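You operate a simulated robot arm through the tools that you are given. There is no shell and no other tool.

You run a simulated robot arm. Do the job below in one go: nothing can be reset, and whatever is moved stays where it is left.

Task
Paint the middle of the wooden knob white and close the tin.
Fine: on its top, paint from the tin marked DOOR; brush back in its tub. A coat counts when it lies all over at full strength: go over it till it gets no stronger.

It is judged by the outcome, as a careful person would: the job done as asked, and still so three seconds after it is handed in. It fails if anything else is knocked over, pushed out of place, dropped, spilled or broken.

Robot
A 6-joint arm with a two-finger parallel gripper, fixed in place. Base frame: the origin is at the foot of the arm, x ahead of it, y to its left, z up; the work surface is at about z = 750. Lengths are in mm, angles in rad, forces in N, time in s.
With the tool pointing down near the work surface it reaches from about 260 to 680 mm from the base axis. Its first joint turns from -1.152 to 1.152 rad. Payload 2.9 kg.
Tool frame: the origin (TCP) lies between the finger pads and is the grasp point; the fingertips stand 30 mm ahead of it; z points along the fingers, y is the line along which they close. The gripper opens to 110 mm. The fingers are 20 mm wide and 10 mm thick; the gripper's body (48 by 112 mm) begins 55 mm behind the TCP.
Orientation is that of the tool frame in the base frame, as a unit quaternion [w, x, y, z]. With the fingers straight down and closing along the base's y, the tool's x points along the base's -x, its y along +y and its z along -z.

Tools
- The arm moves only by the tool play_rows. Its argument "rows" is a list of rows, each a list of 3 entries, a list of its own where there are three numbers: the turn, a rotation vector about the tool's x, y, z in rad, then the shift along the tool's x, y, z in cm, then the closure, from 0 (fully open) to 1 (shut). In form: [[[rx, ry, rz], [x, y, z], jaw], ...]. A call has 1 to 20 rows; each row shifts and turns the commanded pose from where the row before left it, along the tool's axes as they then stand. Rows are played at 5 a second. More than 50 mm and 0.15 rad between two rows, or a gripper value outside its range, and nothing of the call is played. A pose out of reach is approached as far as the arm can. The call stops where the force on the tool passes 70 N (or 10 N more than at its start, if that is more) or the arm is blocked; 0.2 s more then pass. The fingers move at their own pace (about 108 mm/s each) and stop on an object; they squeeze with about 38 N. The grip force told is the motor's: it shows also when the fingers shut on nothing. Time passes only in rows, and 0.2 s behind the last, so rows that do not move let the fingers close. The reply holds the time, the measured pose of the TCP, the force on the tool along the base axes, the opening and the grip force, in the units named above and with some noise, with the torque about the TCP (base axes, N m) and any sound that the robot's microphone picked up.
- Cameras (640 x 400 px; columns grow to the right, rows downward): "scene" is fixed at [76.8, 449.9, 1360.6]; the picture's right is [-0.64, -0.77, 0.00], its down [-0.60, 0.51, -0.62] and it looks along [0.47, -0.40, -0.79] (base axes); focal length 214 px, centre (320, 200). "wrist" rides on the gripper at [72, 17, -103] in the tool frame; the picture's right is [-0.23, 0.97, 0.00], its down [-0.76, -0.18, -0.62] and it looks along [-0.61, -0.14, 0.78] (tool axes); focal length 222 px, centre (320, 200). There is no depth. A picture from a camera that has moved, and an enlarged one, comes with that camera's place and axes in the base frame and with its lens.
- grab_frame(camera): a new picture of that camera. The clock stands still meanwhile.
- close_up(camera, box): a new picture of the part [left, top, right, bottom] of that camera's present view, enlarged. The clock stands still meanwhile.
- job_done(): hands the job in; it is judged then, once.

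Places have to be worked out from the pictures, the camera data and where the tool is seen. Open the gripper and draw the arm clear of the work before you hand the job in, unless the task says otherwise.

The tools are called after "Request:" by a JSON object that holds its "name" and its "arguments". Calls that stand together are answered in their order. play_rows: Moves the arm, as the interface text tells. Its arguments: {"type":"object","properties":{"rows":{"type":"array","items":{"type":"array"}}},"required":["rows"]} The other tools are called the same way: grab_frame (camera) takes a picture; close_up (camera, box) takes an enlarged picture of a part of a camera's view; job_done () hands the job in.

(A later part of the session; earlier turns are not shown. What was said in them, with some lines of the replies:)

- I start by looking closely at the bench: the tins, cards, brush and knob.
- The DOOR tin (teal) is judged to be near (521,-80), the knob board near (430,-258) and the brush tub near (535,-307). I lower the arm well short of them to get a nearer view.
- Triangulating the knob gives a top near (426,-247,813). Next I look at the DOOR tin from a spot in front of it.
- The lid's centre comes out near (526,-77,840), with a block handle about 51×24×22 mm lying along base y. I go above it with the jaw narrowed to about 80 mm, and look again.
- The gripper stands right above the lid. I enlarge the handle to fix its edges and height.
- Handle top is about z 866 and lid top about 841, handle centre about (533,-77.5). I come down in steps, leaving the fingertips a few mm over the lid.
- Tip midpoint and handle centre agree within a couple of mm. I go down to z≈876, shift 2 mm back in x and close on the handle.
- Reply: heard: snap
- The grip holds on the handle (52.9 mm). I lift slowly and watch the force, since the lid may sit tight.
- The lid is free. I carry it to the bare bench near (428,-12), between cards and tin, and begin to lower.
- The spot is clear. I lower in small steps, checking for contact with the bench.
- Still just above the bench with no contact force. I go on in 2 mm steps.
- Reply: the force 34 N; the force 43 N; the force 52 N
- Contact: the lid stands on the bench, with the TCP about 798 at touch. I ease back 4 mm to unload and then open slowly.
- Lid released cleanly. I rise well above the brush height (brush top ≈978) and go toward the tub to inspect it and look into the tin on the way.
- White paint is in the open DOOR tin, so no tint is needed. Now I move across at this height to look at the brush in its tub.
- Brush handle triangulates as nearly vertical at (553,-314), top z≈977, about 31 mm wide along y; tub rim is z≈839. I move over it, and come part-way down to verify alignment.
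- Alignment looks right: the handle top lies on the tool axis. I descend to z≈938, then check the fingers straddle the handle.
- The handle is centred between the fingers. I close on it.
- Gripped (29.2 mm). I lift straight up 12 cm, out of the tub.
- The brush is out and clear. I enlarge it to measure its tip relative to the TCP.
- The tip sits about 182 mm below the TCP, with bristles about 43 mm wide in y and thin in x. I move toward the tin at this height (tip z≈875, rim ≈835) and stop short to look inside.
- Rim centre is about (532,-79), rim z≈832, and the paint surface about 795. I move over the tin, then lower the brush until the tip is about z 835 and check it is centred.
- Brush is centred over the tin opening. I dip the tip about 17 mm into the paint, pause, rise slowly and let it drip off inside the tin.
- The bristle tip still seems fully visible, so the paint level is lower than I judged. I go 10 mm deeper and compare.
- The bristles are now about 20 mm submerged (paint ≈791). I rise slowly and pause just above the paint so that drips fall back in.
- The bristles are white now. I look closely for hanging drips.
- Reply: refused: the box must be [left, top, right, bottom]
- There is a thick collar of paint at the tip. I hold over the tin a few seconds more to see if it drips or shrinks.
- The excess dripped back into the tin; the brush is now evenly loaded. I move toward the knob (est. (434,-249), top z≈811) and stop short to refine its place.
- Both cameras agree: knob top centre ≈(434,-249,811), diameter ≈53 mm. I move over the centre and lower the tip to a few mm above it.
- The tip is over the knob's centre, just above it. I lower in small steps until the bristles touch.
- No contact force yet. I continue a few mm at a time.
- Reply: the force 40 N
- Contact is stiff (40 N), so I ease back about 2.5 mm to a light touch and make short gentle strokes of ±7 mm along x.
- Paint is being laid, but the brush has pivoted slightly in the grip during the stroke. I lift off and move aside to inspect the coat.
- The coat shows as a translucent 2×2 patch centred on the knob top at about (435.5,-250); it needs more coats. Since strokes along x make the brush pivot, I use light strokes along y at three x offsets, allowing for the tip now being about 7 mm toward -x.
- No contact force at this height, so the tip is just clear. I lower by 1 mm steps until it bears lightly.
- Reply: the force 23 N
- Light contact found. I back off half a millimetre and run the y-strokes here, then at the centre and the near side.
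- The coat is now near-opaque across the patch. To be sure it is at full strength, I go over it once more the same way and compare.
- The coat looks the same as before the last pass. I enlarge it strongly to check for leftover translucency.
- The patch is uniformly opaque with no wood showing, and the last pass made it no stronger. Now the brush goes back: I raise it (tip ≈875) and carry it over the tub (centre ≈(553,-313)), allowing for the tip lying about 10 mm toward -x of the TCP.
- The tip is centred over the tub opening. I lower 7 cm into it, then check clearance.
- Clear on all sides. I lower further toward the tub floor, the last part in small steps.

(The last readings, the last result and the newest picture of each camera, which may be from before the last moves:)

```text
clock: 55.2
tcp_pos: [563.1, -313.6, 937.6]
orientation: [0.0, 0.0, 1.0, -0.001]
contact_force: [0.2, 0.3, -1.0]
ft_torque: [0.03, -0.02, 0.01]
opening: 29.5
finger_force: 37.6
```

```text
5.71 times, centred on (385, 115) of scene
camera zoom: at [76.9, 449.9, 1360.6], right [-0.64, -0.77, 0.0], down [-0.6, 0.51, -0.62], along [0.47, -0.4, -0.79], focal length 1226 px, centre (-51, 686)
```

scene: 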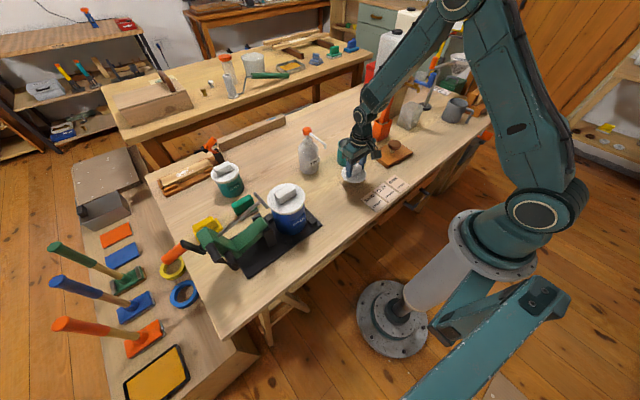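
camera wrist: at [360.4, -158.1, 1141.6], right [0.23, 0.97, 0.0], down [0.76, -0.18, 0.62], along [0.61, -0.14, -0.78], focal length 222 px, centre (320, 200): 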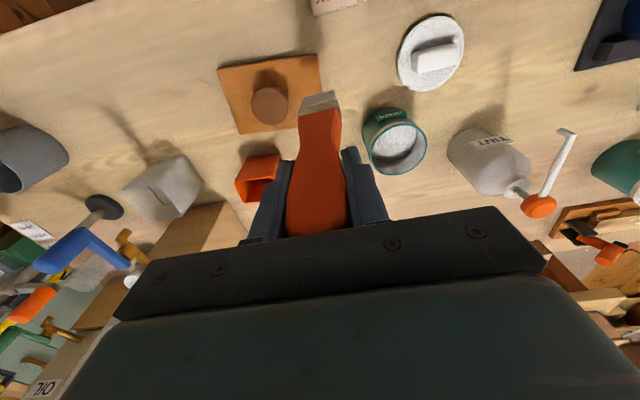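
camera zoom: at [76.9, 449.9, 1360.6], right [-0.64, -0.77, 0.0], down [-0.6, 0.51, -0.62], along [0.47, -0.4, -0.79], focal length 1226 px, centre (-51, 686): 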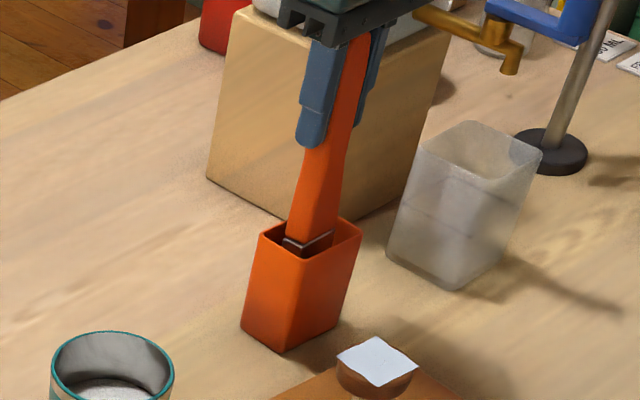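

Still no contact at z≈937. I lower by 1 mm steps until the tip bears on the tub floor.

Request:
{"name": "play_rows", "arguments": {"rows": [[[0, 0, 0], [0, 0, 0.1], 0.9], [[0, 0, 0], [0, 0, 0], 0.9]]}}

Request:
{"name": "play_rows", "arguments": {"rows": [[[0, 0, 0], [0, 0, 0.1], 0.9], [[0, 0, 0], [0, 0, 0], 0.9]]}}

```text
clock: 55.8
tcp_pos: [562.6, -313.0, 937.6]
orientation: [0.0, 0.0, 1.0, 0.0]
contact_force: [0.2, -0.9, 0.0]
ft_torque: [-0.04, -0.04, -0.02]
opening: 29.4
finger_force: 38.2
```

```text
clock: 56.4
tcp_pos: [561.7, -313.5, 935.5]
orientation: [0.0, 0.0, 1.0, 0.0]
contact_force: [0.5, 0.2, -0.3]
ft_torque: [-0.01, 0.01, -0.03]
opening: 29.5
finger_force: 38.0
```

The brush's weight seems to be leaving the gripper. One or two more small steps.

Request:
{"name": "play_rows", "arguments": {"rows": [[[0, 0, 0], [0, 0, 0.1], 0.9], [[0, 0, 0], [0, 0, 0], 0.9]]}}

Request:
{"name": "play_rows", "arguments": {"rows": [[[0, 0, 0], [0, 0, 0.1], 0.9], [[0, 0, 0], [0, 0, 0], 0.9]]}}

```text
clock: 57.0
tcp_pos: [562.0, -313.3, 934.6]
orientation: [0.0, -0.001, 1.0, 0.0]
contact_force: [0.7, 0.7, -0.3]
ft_torque: [0.01, -0.01, -0.03]
opening: 29.5
finger_force: 38.1
```

```text
clock: 57.6
tcp_pos: [562.4, -314.0, 934.0]
orientation: [0.001, 0.0, 1.0, 0.0]
contact_force: [-1.1, 0.4, 2.9]
ft_torque: [0.06, 0.2, -0.02]
opening: 29.4
finger_force: 38.1
```

The tip rests on the tub floor (about 3 N). I open gently.

Request:
{"name": "play_rows", "arguments": {"rows": [[[0, 0, 0], [0, 0, 0], 0.72], [[0, 0, 0], [0, 0, 0], 0.68], [[0, 0, 0], [0, 0, 0], 0.6], [[0, 0, 0], [0, 0, 0], 0.45], [[0, 0, 0], [0, 0, 0], 0.35], [[0, 0, 0], [0, 0, 0], 0.35]]}}

Request:
{"name": "grab_frame", "arguments": {"camera": "wrist"}}

Request:
{"name": "close_up", "arguments": {"camera": "scene", "box": [350, 60, 420, 150]}}

```text
clock: 59.0
tcp_pos: [563.2, -314.5, 933.5]
orientation: [0.0, 0.0, 1.0, -0.001]
contact_force: [-0.2, -1.3, 0.0]
ft_torque: [0.03, 0.01, 0.03]
opening: 71.7
finger_force: 0.0
```

```text
taken
camera wrist: at [490.3, -296.3, 1038.8], right [0.23, 0.97, 0.0], down [0.76, -0.18, 0.62], along [0.61, -0.14, -0.78], focal length 222 px, centre (320, 200)
```

wrist: 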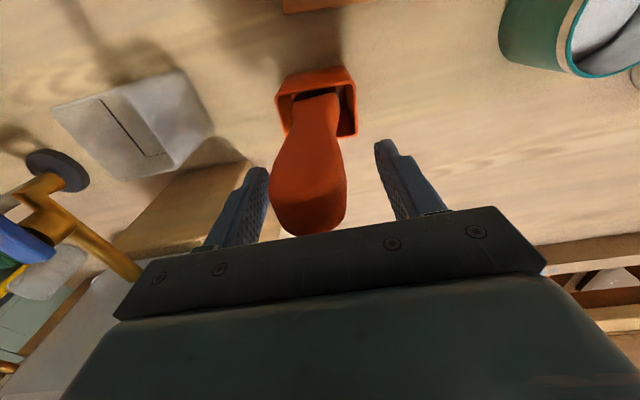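

```text
4.44 times, centred on (385, 105) of scene
camera zoom: at [76.8, 449.9, 1360.6], right [-0.64, -0.77, 0.0], down [-0.6, 0.51, -0.62], along [0.47, -0.4, -0.79], focal length 953 px, centre (31, 622)
```

zoom: 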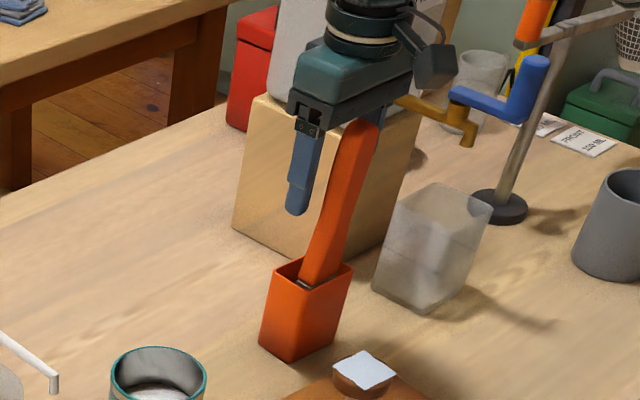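

The brush stands in the tub, leaning a little toward -y near one finger. I open fully so the fingers clear it, and check before rising.

Request:
{"name": "play_rows", "arguments": {"rows": [[[0, 0, 0], [0, 0, 0], 0.25], [[0, 0, 0], [0, 0, 0], 0.15], [[0, 0, 0], [0, 0, 0], 0.05], [[0, 0, 0], [0, 0, 0], 0.0], [[0, 0, 0], [0, 0, 0], 0.0]]}}

Request:
{"name": "grab_frame", "arguments": {"camera": "wrist"}}

Request:
{"name": "close_up", "arguments": {"camera": "scene", "box": [350, 60, 420, 150]}}

```text
clock: 60.2
tcp_pos: [563.1, -313.8, 933.9]
orientation: [0.0, 0.0, 1.0, 0.0]
contact_force: [1.0, 0.3, 0.0]
ft_torque: [0.02, 0.03, -0.02]
opening: 109.7
finger_force: 0.1
```

```text
taken
camera wrist: at [490.3, -296.3, 1038.8], right [0.23, 0.97, 0.0], down [0.76, -0.18, 0.62], along [0.61, -0.14, -0.78], focal length 222 px, centre (320, 200)
```

wrist: 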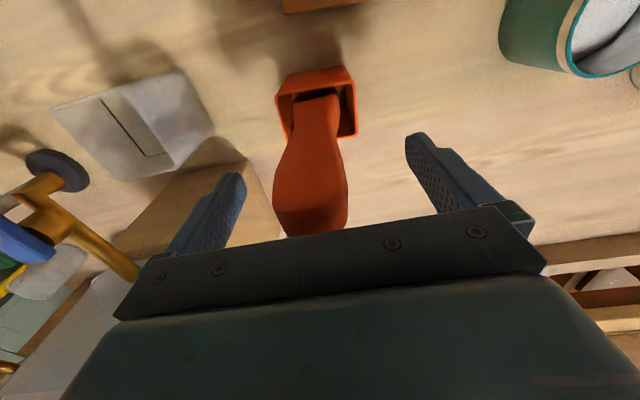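

```text
4.44 times, centred on (385, 105) of scene
camera zoom: at [76.8, 449.9, 1360.6], right [-0.64, -0.77, 0.0], down [-0.6, 0.51, -0.62], along [0.47, -0.4, -0.79], focal length 953 px, centre (31, 622)
```

zoom: 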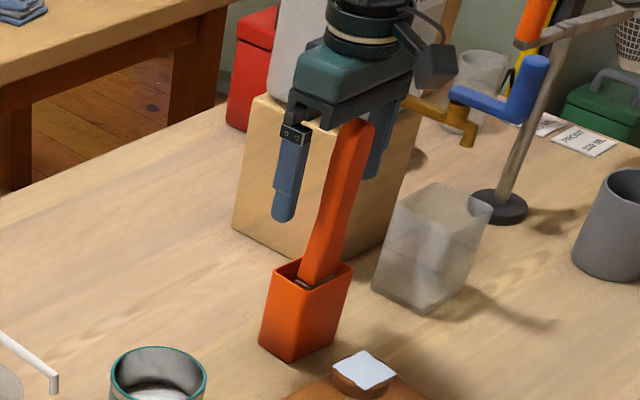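

Both fingers are clear of the handle. I rise straight up.

Request:
{"name": "play_rows", "arguments": {"rows": [[[0, 0, 0], [0, 0, -2.5], 0], [[0, 0, 0], [0, 0, -4.0], 0], [[0, 0, 0], [0, 0, -4.0], 0], [[0, 0, 0], [0, 0, -3.0], 0]]}}

Request:
{"name": "close_up", "arguments": {"camera": "scene", "box": [340, 60, 430, 160]}}

Request:
{"name": "grab_frame", "arguments": {"camera": "wrist"}}

```text
clock: 61.2
tcp_pos: [562.8, -313.2, 1068.8]
orientation: [0.0, 0.0, 1.0, 0.0]
contact_force: [0.2, -0.2, 0.5]
ft_torque: [0.03, -0.01, 0.02]
opening: 110.2
finger_force: 0.0
```

```text
4.00 times, centred on (385, 110) of scene
camera zoom: at [76.8, 449.9, 1360.6], right [-0.64, -0.77, 0.0], down [-0.6, 0.51, -0.62], along [0.47, -0.4, -0.79], focal length 858 px, centre (60, 560)
```

zoom: 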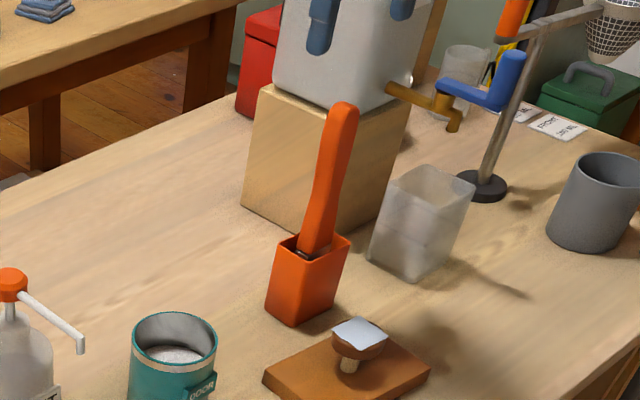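

```text
taken
camera wrist: at [489.8, -295.6, 1174.0], right [0.23, 0.97, 0.0], down [0.76, -0.18, 0.62], along [0.61, -0.14, -0.78], focal length 222 px, centre (320, 200)
```

wrist: 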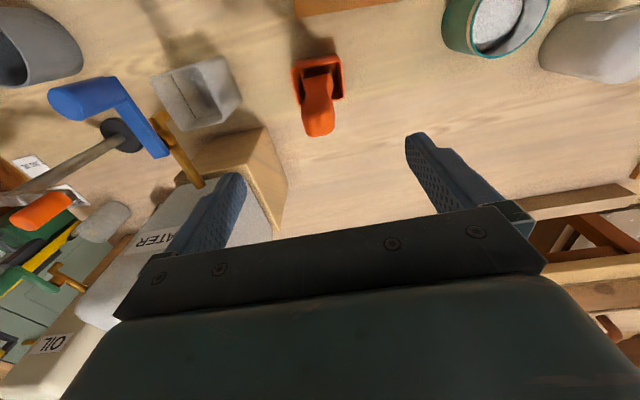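

The brush is standing in its tub. Now I fetch the lid: across to above (430,-13) at a safe height, then down part-way to check.

Request:
{"name": "play_rows", "arguments": {"rows": [[[0, 0, 0], [1.9, 4.29, 0], 0.27], [[0, 0, 0], [1.9, 4.29, 0], 0.27], [[0, 0, 0], [1.9, 4.29, 0], 0.27], [[0, 0, 0], [1.9, 4.29, 0], 0.27], [[0, 0, 0], [1.9, 4.29, 0], 0.27], [[0, 0, 0], [1.9, 4.29, 0], 0.27], [[0, 0, 0], [1.85, 4.29, 0], 0.27], [[0, 0, 0], [0, 0, 4.5], 0.27], [[0, 0, 0], [0, 0, 4.5], 0.27], [[0, 0, 0], [0, 0, 4.5], 0.27], [[0, 0, 0], [0, 0, 4.5], 0.27], [[0, 0, 0], [0, 0, 4.5], 0.27]]}}

Request:
{"name": "grab_frame", "arguments": {"camera": "wrist"}}

Request:
{"name": "close_up", "arguments": {"camera": "wrist", "box": [260, 80, 380, 200]}}

```text
clock: 63.8
tcp_pos: [429.3, -14.6, 843.5]
orientation: [0.001, 0.0, 1.0, 0.001]
contact_force: [-0.3, -0.2, 0.0]
ft_torque: [0.01, 0.04, 0.01]
opening: 80.2
finger_force: 0.1
```

```text
taken
camera wrist: at [357.3, 3.4, 948.5], right [0.23, 0.97, 0.0], down [0.76, -0.18, 0.62], along [0.61, -0.14, -0.78], focal length 222 px, centre (320, 200)
```

wrist: 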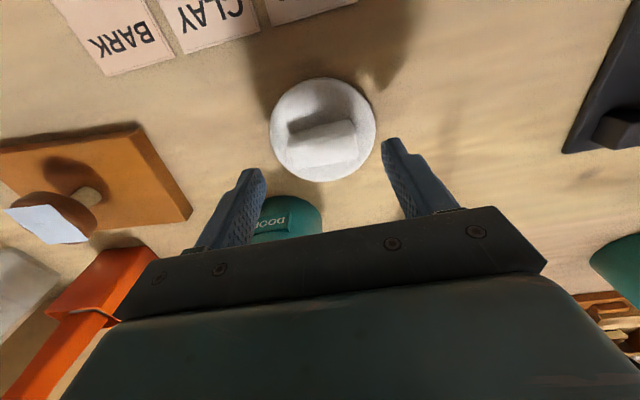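

```text
3.33 times, centred on (320, 140) of wrist
camera zoom: at [357.3, 3.4, 948.5], right [0.23, 0.97, 0.0], down [0.76, -0.18, 0.62], along [0.61, -0.14, -0.78], focal length 740 px, centre (320, 400)
```

zoom: 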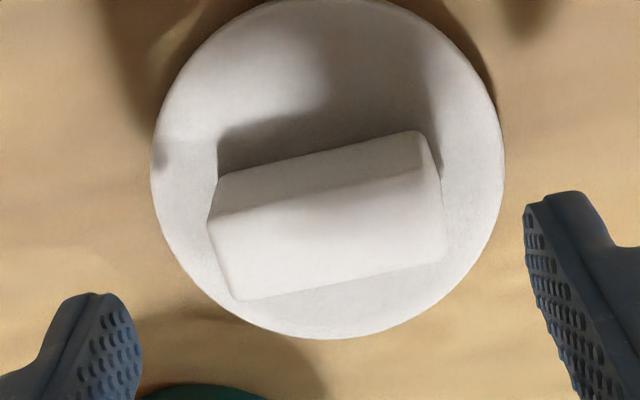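

Handle centre comes out at (435,-13). I shift 4 mm in x, descend to the grip height used before (≈797) and close.

Request:
{"name": "play_rows", "arguments": {"rows": [[[0, 0, 0], [-0.4, 0.05, 2.5], 0.27], [[0, 0, 0], [0, 0, 1.6], 0.27], [[0, 0, 0], [0, 0, 0.5], 0.27], [[0, 0, 0], [0, 0, 0], 0.45], [[0, 0, 0], [0, 0, 0], 0.6], [[0, 0, 0], [0, 0, 0], 0.6], [[0, 0, 0], [0, 0, 0], 0.6]]}}

Request:
{"name": "grab_frame", "arguments": {"camera": "wrist"}}

```text
clock: 65.4
tcp_pos: [432.7, -13.9, 797.7]
orientation: [-0.001, 0.0, 1.0, 0.001]
contact_force: [0.0, -0.3, 0.4]
ft_torque: [0.05, -0.02, 0.0]
opening: 53.1
finger_force: 38.3
```

```text
taken
camera wrist: at [361.9, 4.5, 902.9], right [0.23, 0.97, 0.0], down [0.76, -0.18, 0.62], along [0.61, -0.14, -0.78], focal length 222 px, centre (320, 200)
```

wrist: 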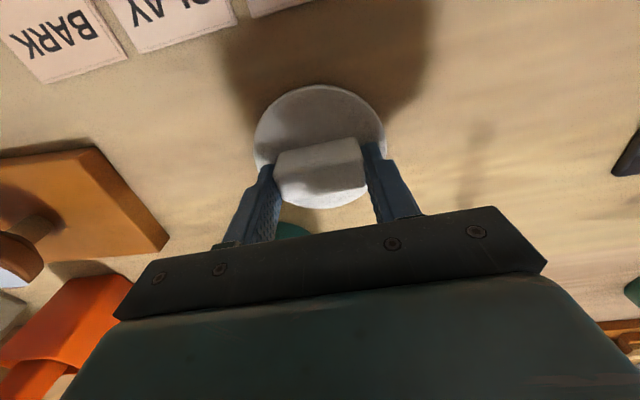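

The lid is gripped again, nearly as at first. I lift it, carry it over the tin, and check alignment before lowering.

Request:
{"name": "play_rows", "arguments": {"rows": [[[0, 0, 0], [0, 0, -1.0], 0.6], [[0, 0, 0], [0, 0, -4.0], 0.6], [[0, 0, 0], [0, 0, -4.5], 0.6], [[0, 0, 0], [0, 0, -3.5], 0.6], [[0, 0, 0], [-2.5, -1.63, 0], 0.6], [[0, 0, 0], [-2.5, -1.63, 0], 0.6], [[0, 0, 0], [-2.5, -1.63, 0], 0.6], [[0, 0, 0], [-2.45, -1.63, 0], 0.6], [[0, 0, 0], [0, 0, 0], 0.6]]}}

Request:
{"name": "grab_frame", "arguments": {"camera": "wrist"}}

Request:
{"name": "close_up", "arguments": {"camera": "wrist", "box": [240, 60, 400, 220]}}

Request:
{"name": "close_up", "arguments": {"camera": "scene", "box": [310, 100, 390, 180]}}

```text
clock: 67.4
tcp_pos: [533.5, -78.1, 925.9]
orientation: [0.0, 0.0, 1.0, 0.0]
contact_force: [0.4, -0.3, -0.3]
ft_torque: [0.02, -0.01, 0.01]
opening: 53.0
finger_force: 37.7
```

```text
taken
camera wrist: at [461.6, -61.5, 1032.4], right [0.23, 0.97, 0.0], down [0.76, -0.18, 0.62], along [0.61, -0.14, -0.78], focal length 222 px, centre (320, 200)
```

wrist: 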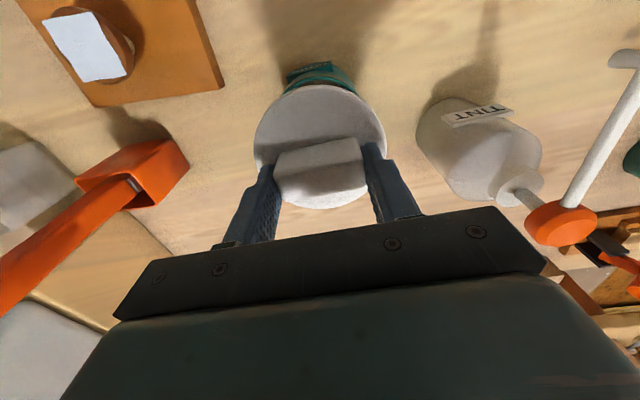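

```text
2.50 times, centred on (320, 140) of wrist
camera zoom: at [461.6, -61.5, 1032.4], right [0.23, 0.97, 0.0], down [0.76, -0.18, 0.62], along [0.61, -0.14, -0.78], focal length 555 px, centre (320, 350)
```

zoom: 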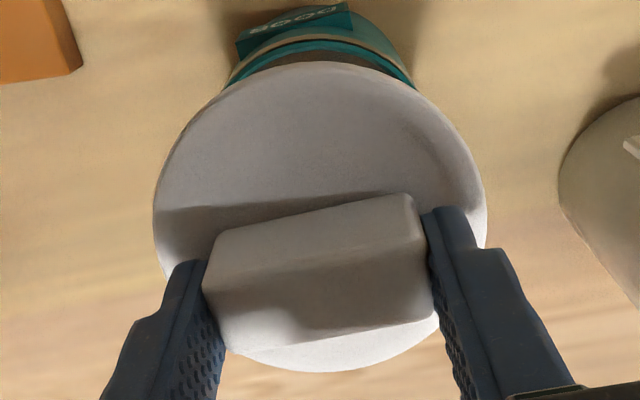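

```text
5.00 times, centred on (350, 140) of scene
camera zoom: at [76.9, 449.9, 1360.6], right [-0.64, -0.77, 0.0], down [-0.6, 0.51, -0.62], along [0.47, -0.4, -0.79], focal length 1072 px, centre (170, 500)
```

zoom: 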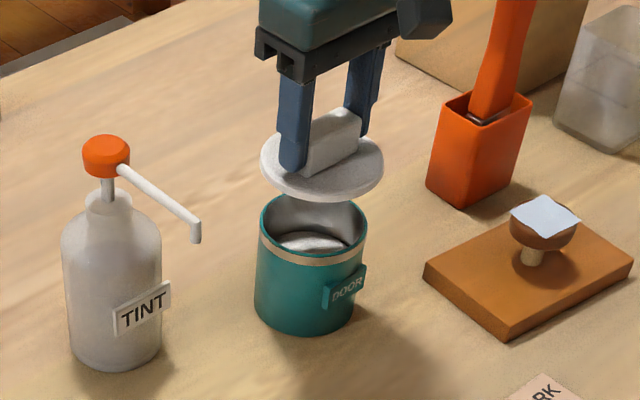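

Lid and tin look concentric from both views. I lower to just above the rim, then in small steps.

Request:
{"name": "play_rows", "arguments": {"rows": [[[0, 0, 0], [0, 0, 2.5], 0.6], [[0, 0, 0], [0, 0, 1.5], 0.6], [[0, 0, 0], [0, 0, 0.4], 0.6], [[0, 0, 0], [0, 0, 0], 0.6]]}}

Request:
{"name": "close_up", "arguments": {"camera": "scene", "box": [320, 110, 380, 170]}}

Request:
{"name": "close_up", "arguments": {"camera": "wrist", "box": [250, 60, 390, 180]}}

```text
clock: 68.4
tcp_pos: [533.7, -78.1, 883.8]
orientation: [0.0, 0.0, 1.0, 0.0]
contact_force: [-0.8, -0.3, -0.6]
ft_torque: [0.0, 0.02, 0.0]
opening: 52.8
finger_force: 38.0
```

```text
6.67 times, centred on (350, 140) of scene
camera zoom: at [76.8, 449.9, 1360.6], right [-0.64, -0.77, 0.0], down [-0.6, 0.51, -0.62], along [0.47, -0.4, -0.79], focal length 1430 px, centre (120, 600)
```

zoom: 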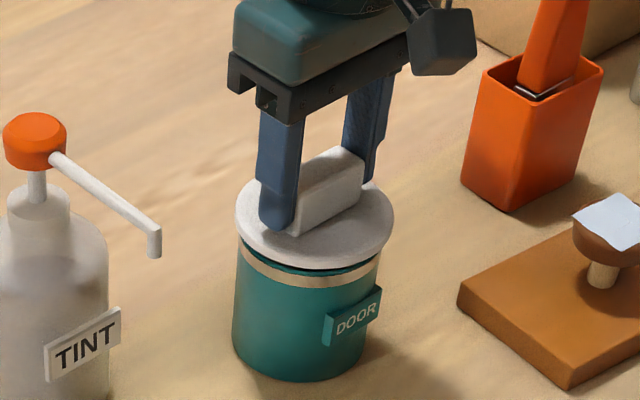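

```text
3.33 times, centred on (320, 120) of wrist
camera zoom: at [461.4, -61.3, 988.3], right [0.23, 0.97, 0.0], down [0.76, -0.18, 0.62], along [0.61, -0.14, -0.78], focal length 740 px, centre (320, 467)
```

zoom: 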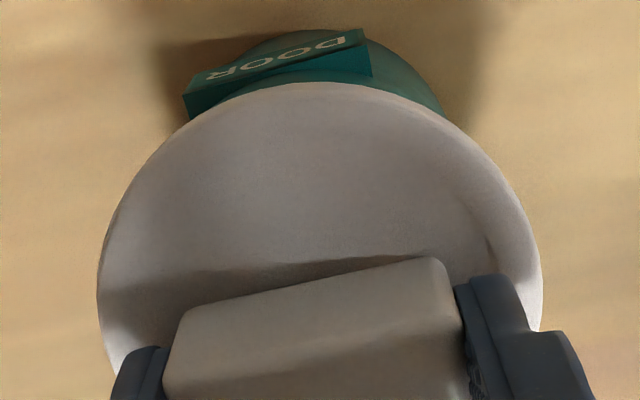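

Alignment matches the seated state at the start. I lower in 2 mm steps watching the force.

Request:
{"name": "play_rows", "arguments": {"rows": [[[0, 0, 0], [0, 0, 0.3], 0.6], [[0, 0, 0], [0, 0, 0.2], 0.6], [[0, 0, 0], [0, 0, 0], 0.6]]}}

Request:
{"name": "play_rows", "arguments": {"rows": [[[0, 0, 0], [0, 0, 0.2], 0.6], [[0, 0, 0], [0, 0, 0], 0.6]]}}

Request:
{"name": "play_rows", "arguments": {"rows": [[[0, 0, 0], [0, 0, 0.1], 0.6], [[0, 0, 0], [0, 0, 0], 0.6]]}}

Request:
{"name": "close_up", "arguments": {"camera": "scene", "box": [320, 110, 380, 170]}}

```text
clock: 69.2
tcp_pos: [533.6, -78.4, 877.6]
orientation: [0.0, -0.001, 1.0, 0.001]
contact_force: [-0.1, 0.0, -0.2]
ft_torque: [-0.01, 0.02, -0.02]
opening: 53.1
finger_force: 37.9
```

```text
clock: 69.8
tcp_pos: [533.3, -78.6, 875.8]
orientation: [0.0, 0.0, 1.0, 0.0]
contact_force: [0.2, -0.2, 0.2]
ft_torque: [0.04, -0.01, -0.04]
opening: 52.9
finger_force: 38.2
```

```text
clock: 70.4
tcp_pos: [533.2, -77.7, 875.4]
orientation: [0.0, 0.0, 1.0, 0.0]
contact_force: [-0.6, 0.0, -0.1]
ft_torque: [-0.01, 0.05, -0.03]
opening: 53.2
finger_force: 38.2
```

```text
6.67 times, centred on (350, 140) of scene
camera zoom: at [76.8, 449.9, 1360.6], right [-0.64, -0.77, 0.0], down [-0.6, 0.51, -0.62], along [0.47, -0.4, -0.79], focal length 1430 px, centre (120, 600)
```

zoom: 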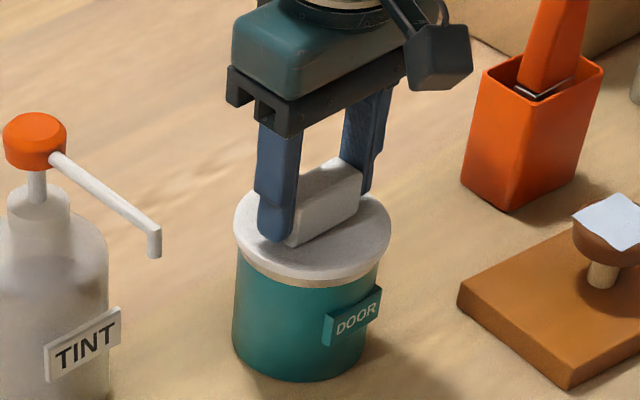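

Nearly seated with no force yet. I keep on lowering by 1 mm until it bears, then press lightly.

Request:
{"name": "play_rows", "arguments": {"rows": [[[0, 0, 0], [0, 0, 0.1], 0.6], [[0, 0, 0], [0, 0, 0], 0.6]]}}

Request:
{"name": "play_rows", "arguments": {"rows": [[[0, 0, 0], [0, 0, 0.1], 0.6], [[0, 0, 0], [0, 0, 0], 0.6]]}}

Request:
{"name": "play_rows", "arguments": {"rows": [[[0, 0, 0], [0, 0, 0.1], 0.6], [[0, 0, 0], [0, 0, 0], 0.6]]}}

```text
clock: 71.0
tcp_pos: [533.3, -77.8, 874.6]
orientation: [0.0, -0.001, 1.0, 0.0]
contact_force: [-1.1, -0.7, 9.2]
ft_torque: [-0.01, 0.17, 0.01]
opening: 53.5
finger_force: 38.3
```

```text
clock: 71.6
tcp_pos: [534.1, -78.9, 874.6]
orientation: [0.001, 0.0, 1.0, 0.0]
contact_force: [-7.1, -0.6, 28.1]
ft_torque: [0.01, 0.49, -0.01]
opening: 53.2
finger_force: 37.9
```

```text
clock: 72.2
tcp_pos: [534.0, -78.6, 875.5]
orientation: [0.003, 0.0, 1.0, 0.0]
contact_force: [-11.5, -0.4, 37.3]
ft_torque: [0.01, 0.64, 0.0]
opening: 53.1
finger_force: 38.1
```

The lid bears with 37 N, at the height it sat before. A "snap" was heard when it first came loose, so I look whether it is fully home before pressing more.

Request:
{"name": "close_up", "arguments": {"camera": "scene", "box": [330, 130, 370, 170]}}

Request:
{"name": "close_up", "arguments": {"camera": "wrist", "box": [250, 60, 390, 180]}}

```text
10.00 times, centred on (350, 150) of scene
camera zoom: at [76.0, 450.0, 1360.7], right [-0.64, -0.77, 0.0], down [-0.6, 0.51, -0.62], along [0.47, -0.4, -0.79], focal length 2145 px, centre (20, 700)
```

zoom: 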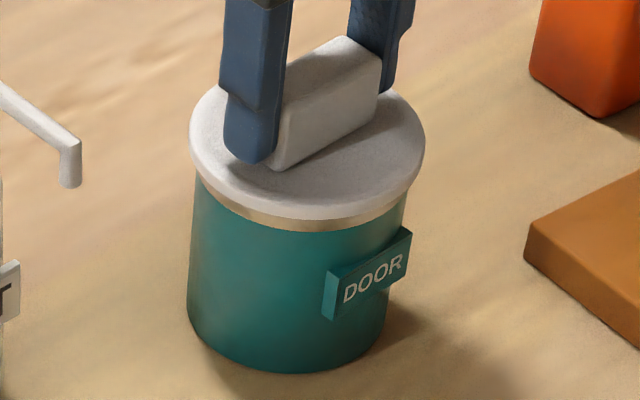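

```text
3.33 times, centred on (320, 120) of wrist
camera zoom: at [461.3, -60.9, 979.9], right [0.23, 0.97, 0.0], down [0.76, -0.18, 0.63], along [0.61, -0.14, -0.78], focal length 740 px, centre (320, 467)
```

zoom: 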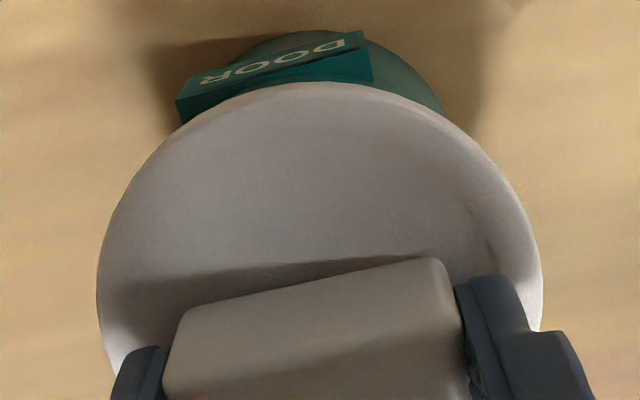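

It appears home; I press a little harder (staying under the 70 N stop) and listen for a snap.

Request:
{"name": "play_rows", "arguments": {"rows": [[[0, 0, 0], [0, 0, 0.1], 0.6], [[0, 0, 0], [0, 0, 0], 0.6]]}}

Request:
{"name": "play_rows", "arguments": {"rows": [[[0, 0, 0], [0, 0, 0.1], 0.6], [[0, 0, 0], [0, 0, 0], 0.6]]}}

```text
clock: 72.8
tcp_pos: [533.0, -78.1, 875.5]
orientation: [0.004, 0.0, 1.0, 0.0]
contact_force: [-13.3, 0.2, 43.6]
ft_torque: [0.05, 0.45, -0.02]
opening: 52.9
finger_force: 38.3
```

```text
clock: 73.4
tcp_pos: [534.3, -78.4, 873.9]
orientation: [0.005, 0.001, 1.0, -0.001]
contact_force: [-11.1, 1.5, 43.4]
ft_torque: [0.07, 0.21, 0.01]
opening: 53.2
finger_force: 38.3
```

The force has levelled off as the fingers slip on the handle. I unload, open gently, and look.

Request:
{"name": "play_rows", "arguments": {"rows": [[[0, 0, 0], [0, 0, -0.45], 0.6], [[0, 0, 0], [0, 0, 0], 0.45], [[0, 0, 0], [0, 0, 0], 0.35], [[0, 0, 0], [0, 0, 0], 0.27]]}}

Request:
{"name": "play_rows", "arguments": {"rows": [[[0, 0, 0], [0, 0, -2.0], 0.27], [[0, 0, 0], [0, 0, -3.0], 0.27], [[0, 0, 0], [0, 0, -3.0], 0.27]]}}

Request:
{"name": "close_up", "arguments": {"camera": "scene", "box": [320, 120, 380, 180]}}

Request:
{"name": "close_up", "arguments": {"camera": "wrist", "box": [240, 60, 400, 220]}}

```text
clock: 74.4
tcp_pos: [533.2, -78.0, 873.9]
orientation: [0.0, 0.0, 1.0, 0.0]
contact_force: [-0.1, -0.1, -0.2]
ft_torque: [-0.03, 0.01, -0.01]
opening: 80.6
finger_force: 0.1
heard: snap
```

```text
clock: 75.2
tcp_pos: [533.9, -78.3, 955.0]
orientation: [0.0, 0.0, 1.0, 0.001]
contact_force: [-0.4, -0.3, -0.2]
ft_torque: [0.01, -0.01, 0.03]
opening: 80.3
finger_force: 0.1
```

```text
6.67 times, centred on (350, 150) of scene
camera zoom: at [76.8, 449.9, 1360.6], right [-0.64, -0.77, 0.0], down [-0.6, 0.51, -0.62], along [0.47, -0.4, -0.79], focal length 1430 px, centre (120, 533)
```

zoom: 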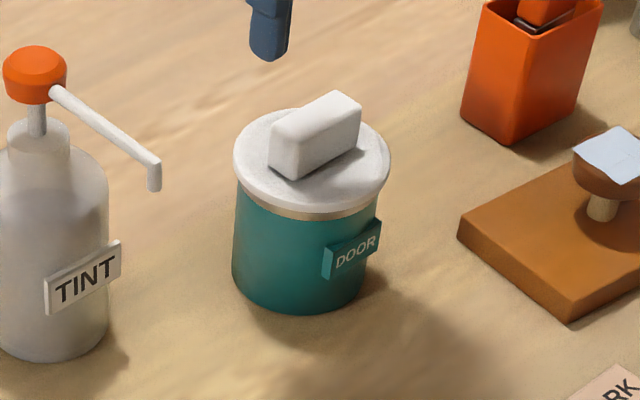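

```text
2.50 times, centred on (320, 140) of wrist
camera zoom: at [461.1, -60.6, 1060.5], right [0.23, 0.97, 0.0], down [0.76, -0.18, 0.62], along [0.61, -0.14, -0.78], focal length 555 px, centre (320, 350)
```

zoom: 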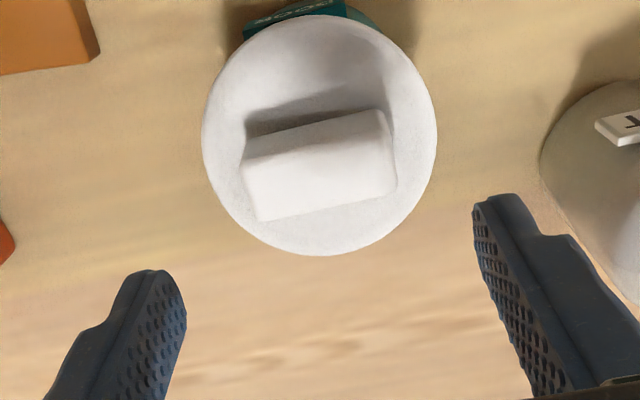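

A snap was heard as the lid seated, and the tin looks exactly as at the start. I withdraw the arm up and back to a clear place.

Request:
{"name": "play_rows", "arguments": {"rows": [[[0, 0, 0], [0, 0, -4.0], 0.2], [[0, 0, 0], [0, 0, -4.0], 0.1], [[0, 0, 0], [0, 0, -4.0], 0], [[0, 0, 0], [4.2, -2.2, -1.5], 0], [[0, 0, 0], [4.2, -2.2, -1.5], 0], [[0, 0, 0], [4.2, -2.2, -1.5], 0], [[0, 0, 0], [4.2, -2.2, -1.5], 0], [[0, 0, 0], [4.2, -2.2, -1.5], 0], [[0, 0, 0], [0, 0, 0], 0]]}}

Request:
{"name": "grab_frame", "arguments": {"camera": "scene"}}

Request:
{"name": "close_up", "arguments": {"camera": "scene", "box": [290, 70, 430, 220]}}

Request:
{"name": "close_up", "arguments": {"camera": "scene", "box": [375, 128, 405, 158]}}

Request:
{"name": "grab_frame", "arguments": {"camera": "wrist"}}

```text
clock: 77.2
tcp_pos: [321.9, -188.6, 1150.8]
orientation: [0.0, 0.001, 1.0, 0.0]
contact_force: [0.3, -0.2, 0.0]
ft_torque: [-0.01, 0.0, 0.01]
opening: 110.2
finger_force: 0.1
```

```text
taken
```

scene: 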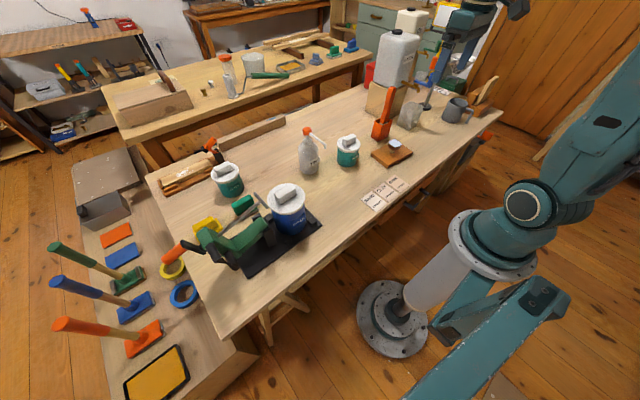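

```text
2.67 times, centred on (360, 145) of scene
camera zoom: at [76.8, 449.9, 1360.6], right [-0.64, -0.77, 0.0], down [-0.6, 0.51, -0.62], along [0.47, -0.4, -0.79], focal length 572 px, centre (213, 347)
```

zoom: 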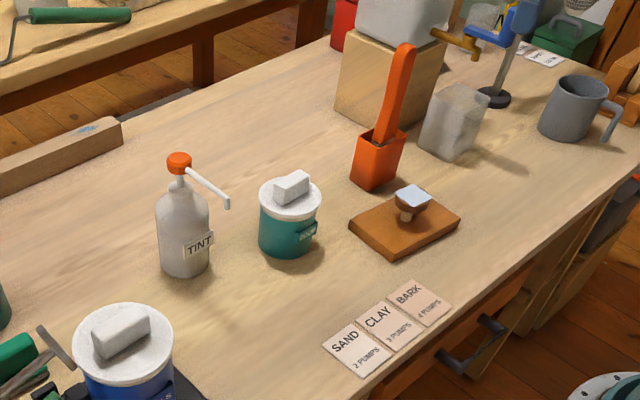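

```text
13.33 times, centred on (390, 143) of scene
camera zoom: at [76.8, 449.9, 1360.6], right [-0.64, -0.77, 0.0], down [-0.6, 0.51, -0.62], along [0.47, -0.4, -0.79], focal length 2860 px, centre (-613, 960)
```

zoom: 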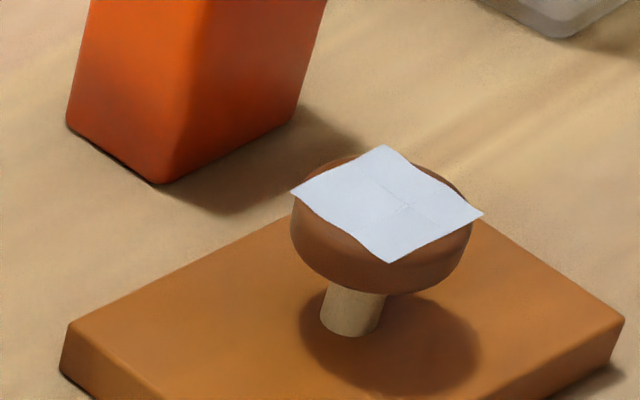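

```text
taken
camera wrist: at [250.3, -171.4, 1256.2], right [0.23, 0.97, 0.0], down [0.76, -0.18, 0.62], along [0.61, -0.14, -0.78], focal length 222 px, centre (320, 200)
```

wrist: 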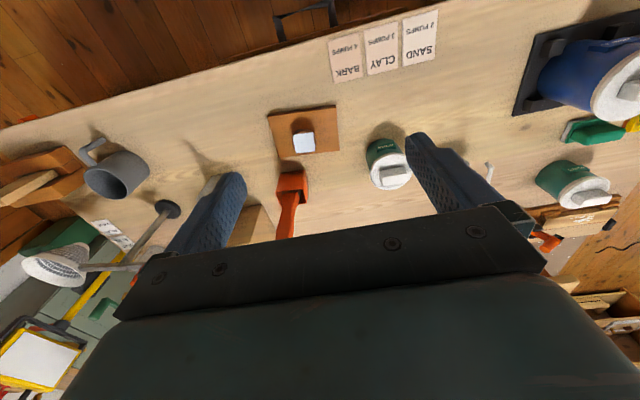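

The knob's middle carries an opaque white coat, the lid is snapped on the DOOR tin, and the brush stands in its tub. The bench is clean, everything else is in place, and the arm is clear with the gripper open, so I hand the job in.

Request:
{"name": "job_done", "arguments": {}}

```text
The job is handed in.
```

The middle of the knob's top now has an opaque white coat, painted from the DOOR tin, and the job is handed in. I don't have the judge's verdict.

- **Coat:** it covers a square patch about 40 mm across, centred on the knob's 53 mm top. I went over it until the last pass made no visible difference, and no wood shows through. The rim of the top around the patch is unpainted.
- **Tin:** the lid is back on the DOOR tin. I heard it snap home, and the tin looks as it did at the start.
- **Brush:** it is back in its tub, bristles down. It leans at a slightly different angle than before but is standing steadily.
- **Bench:** the final pictures show nothing spilled, knocked over or moved. Excess paint on the brush dripped back into the tin.
- **Arm:** it is drawn clear, with the gripper open.
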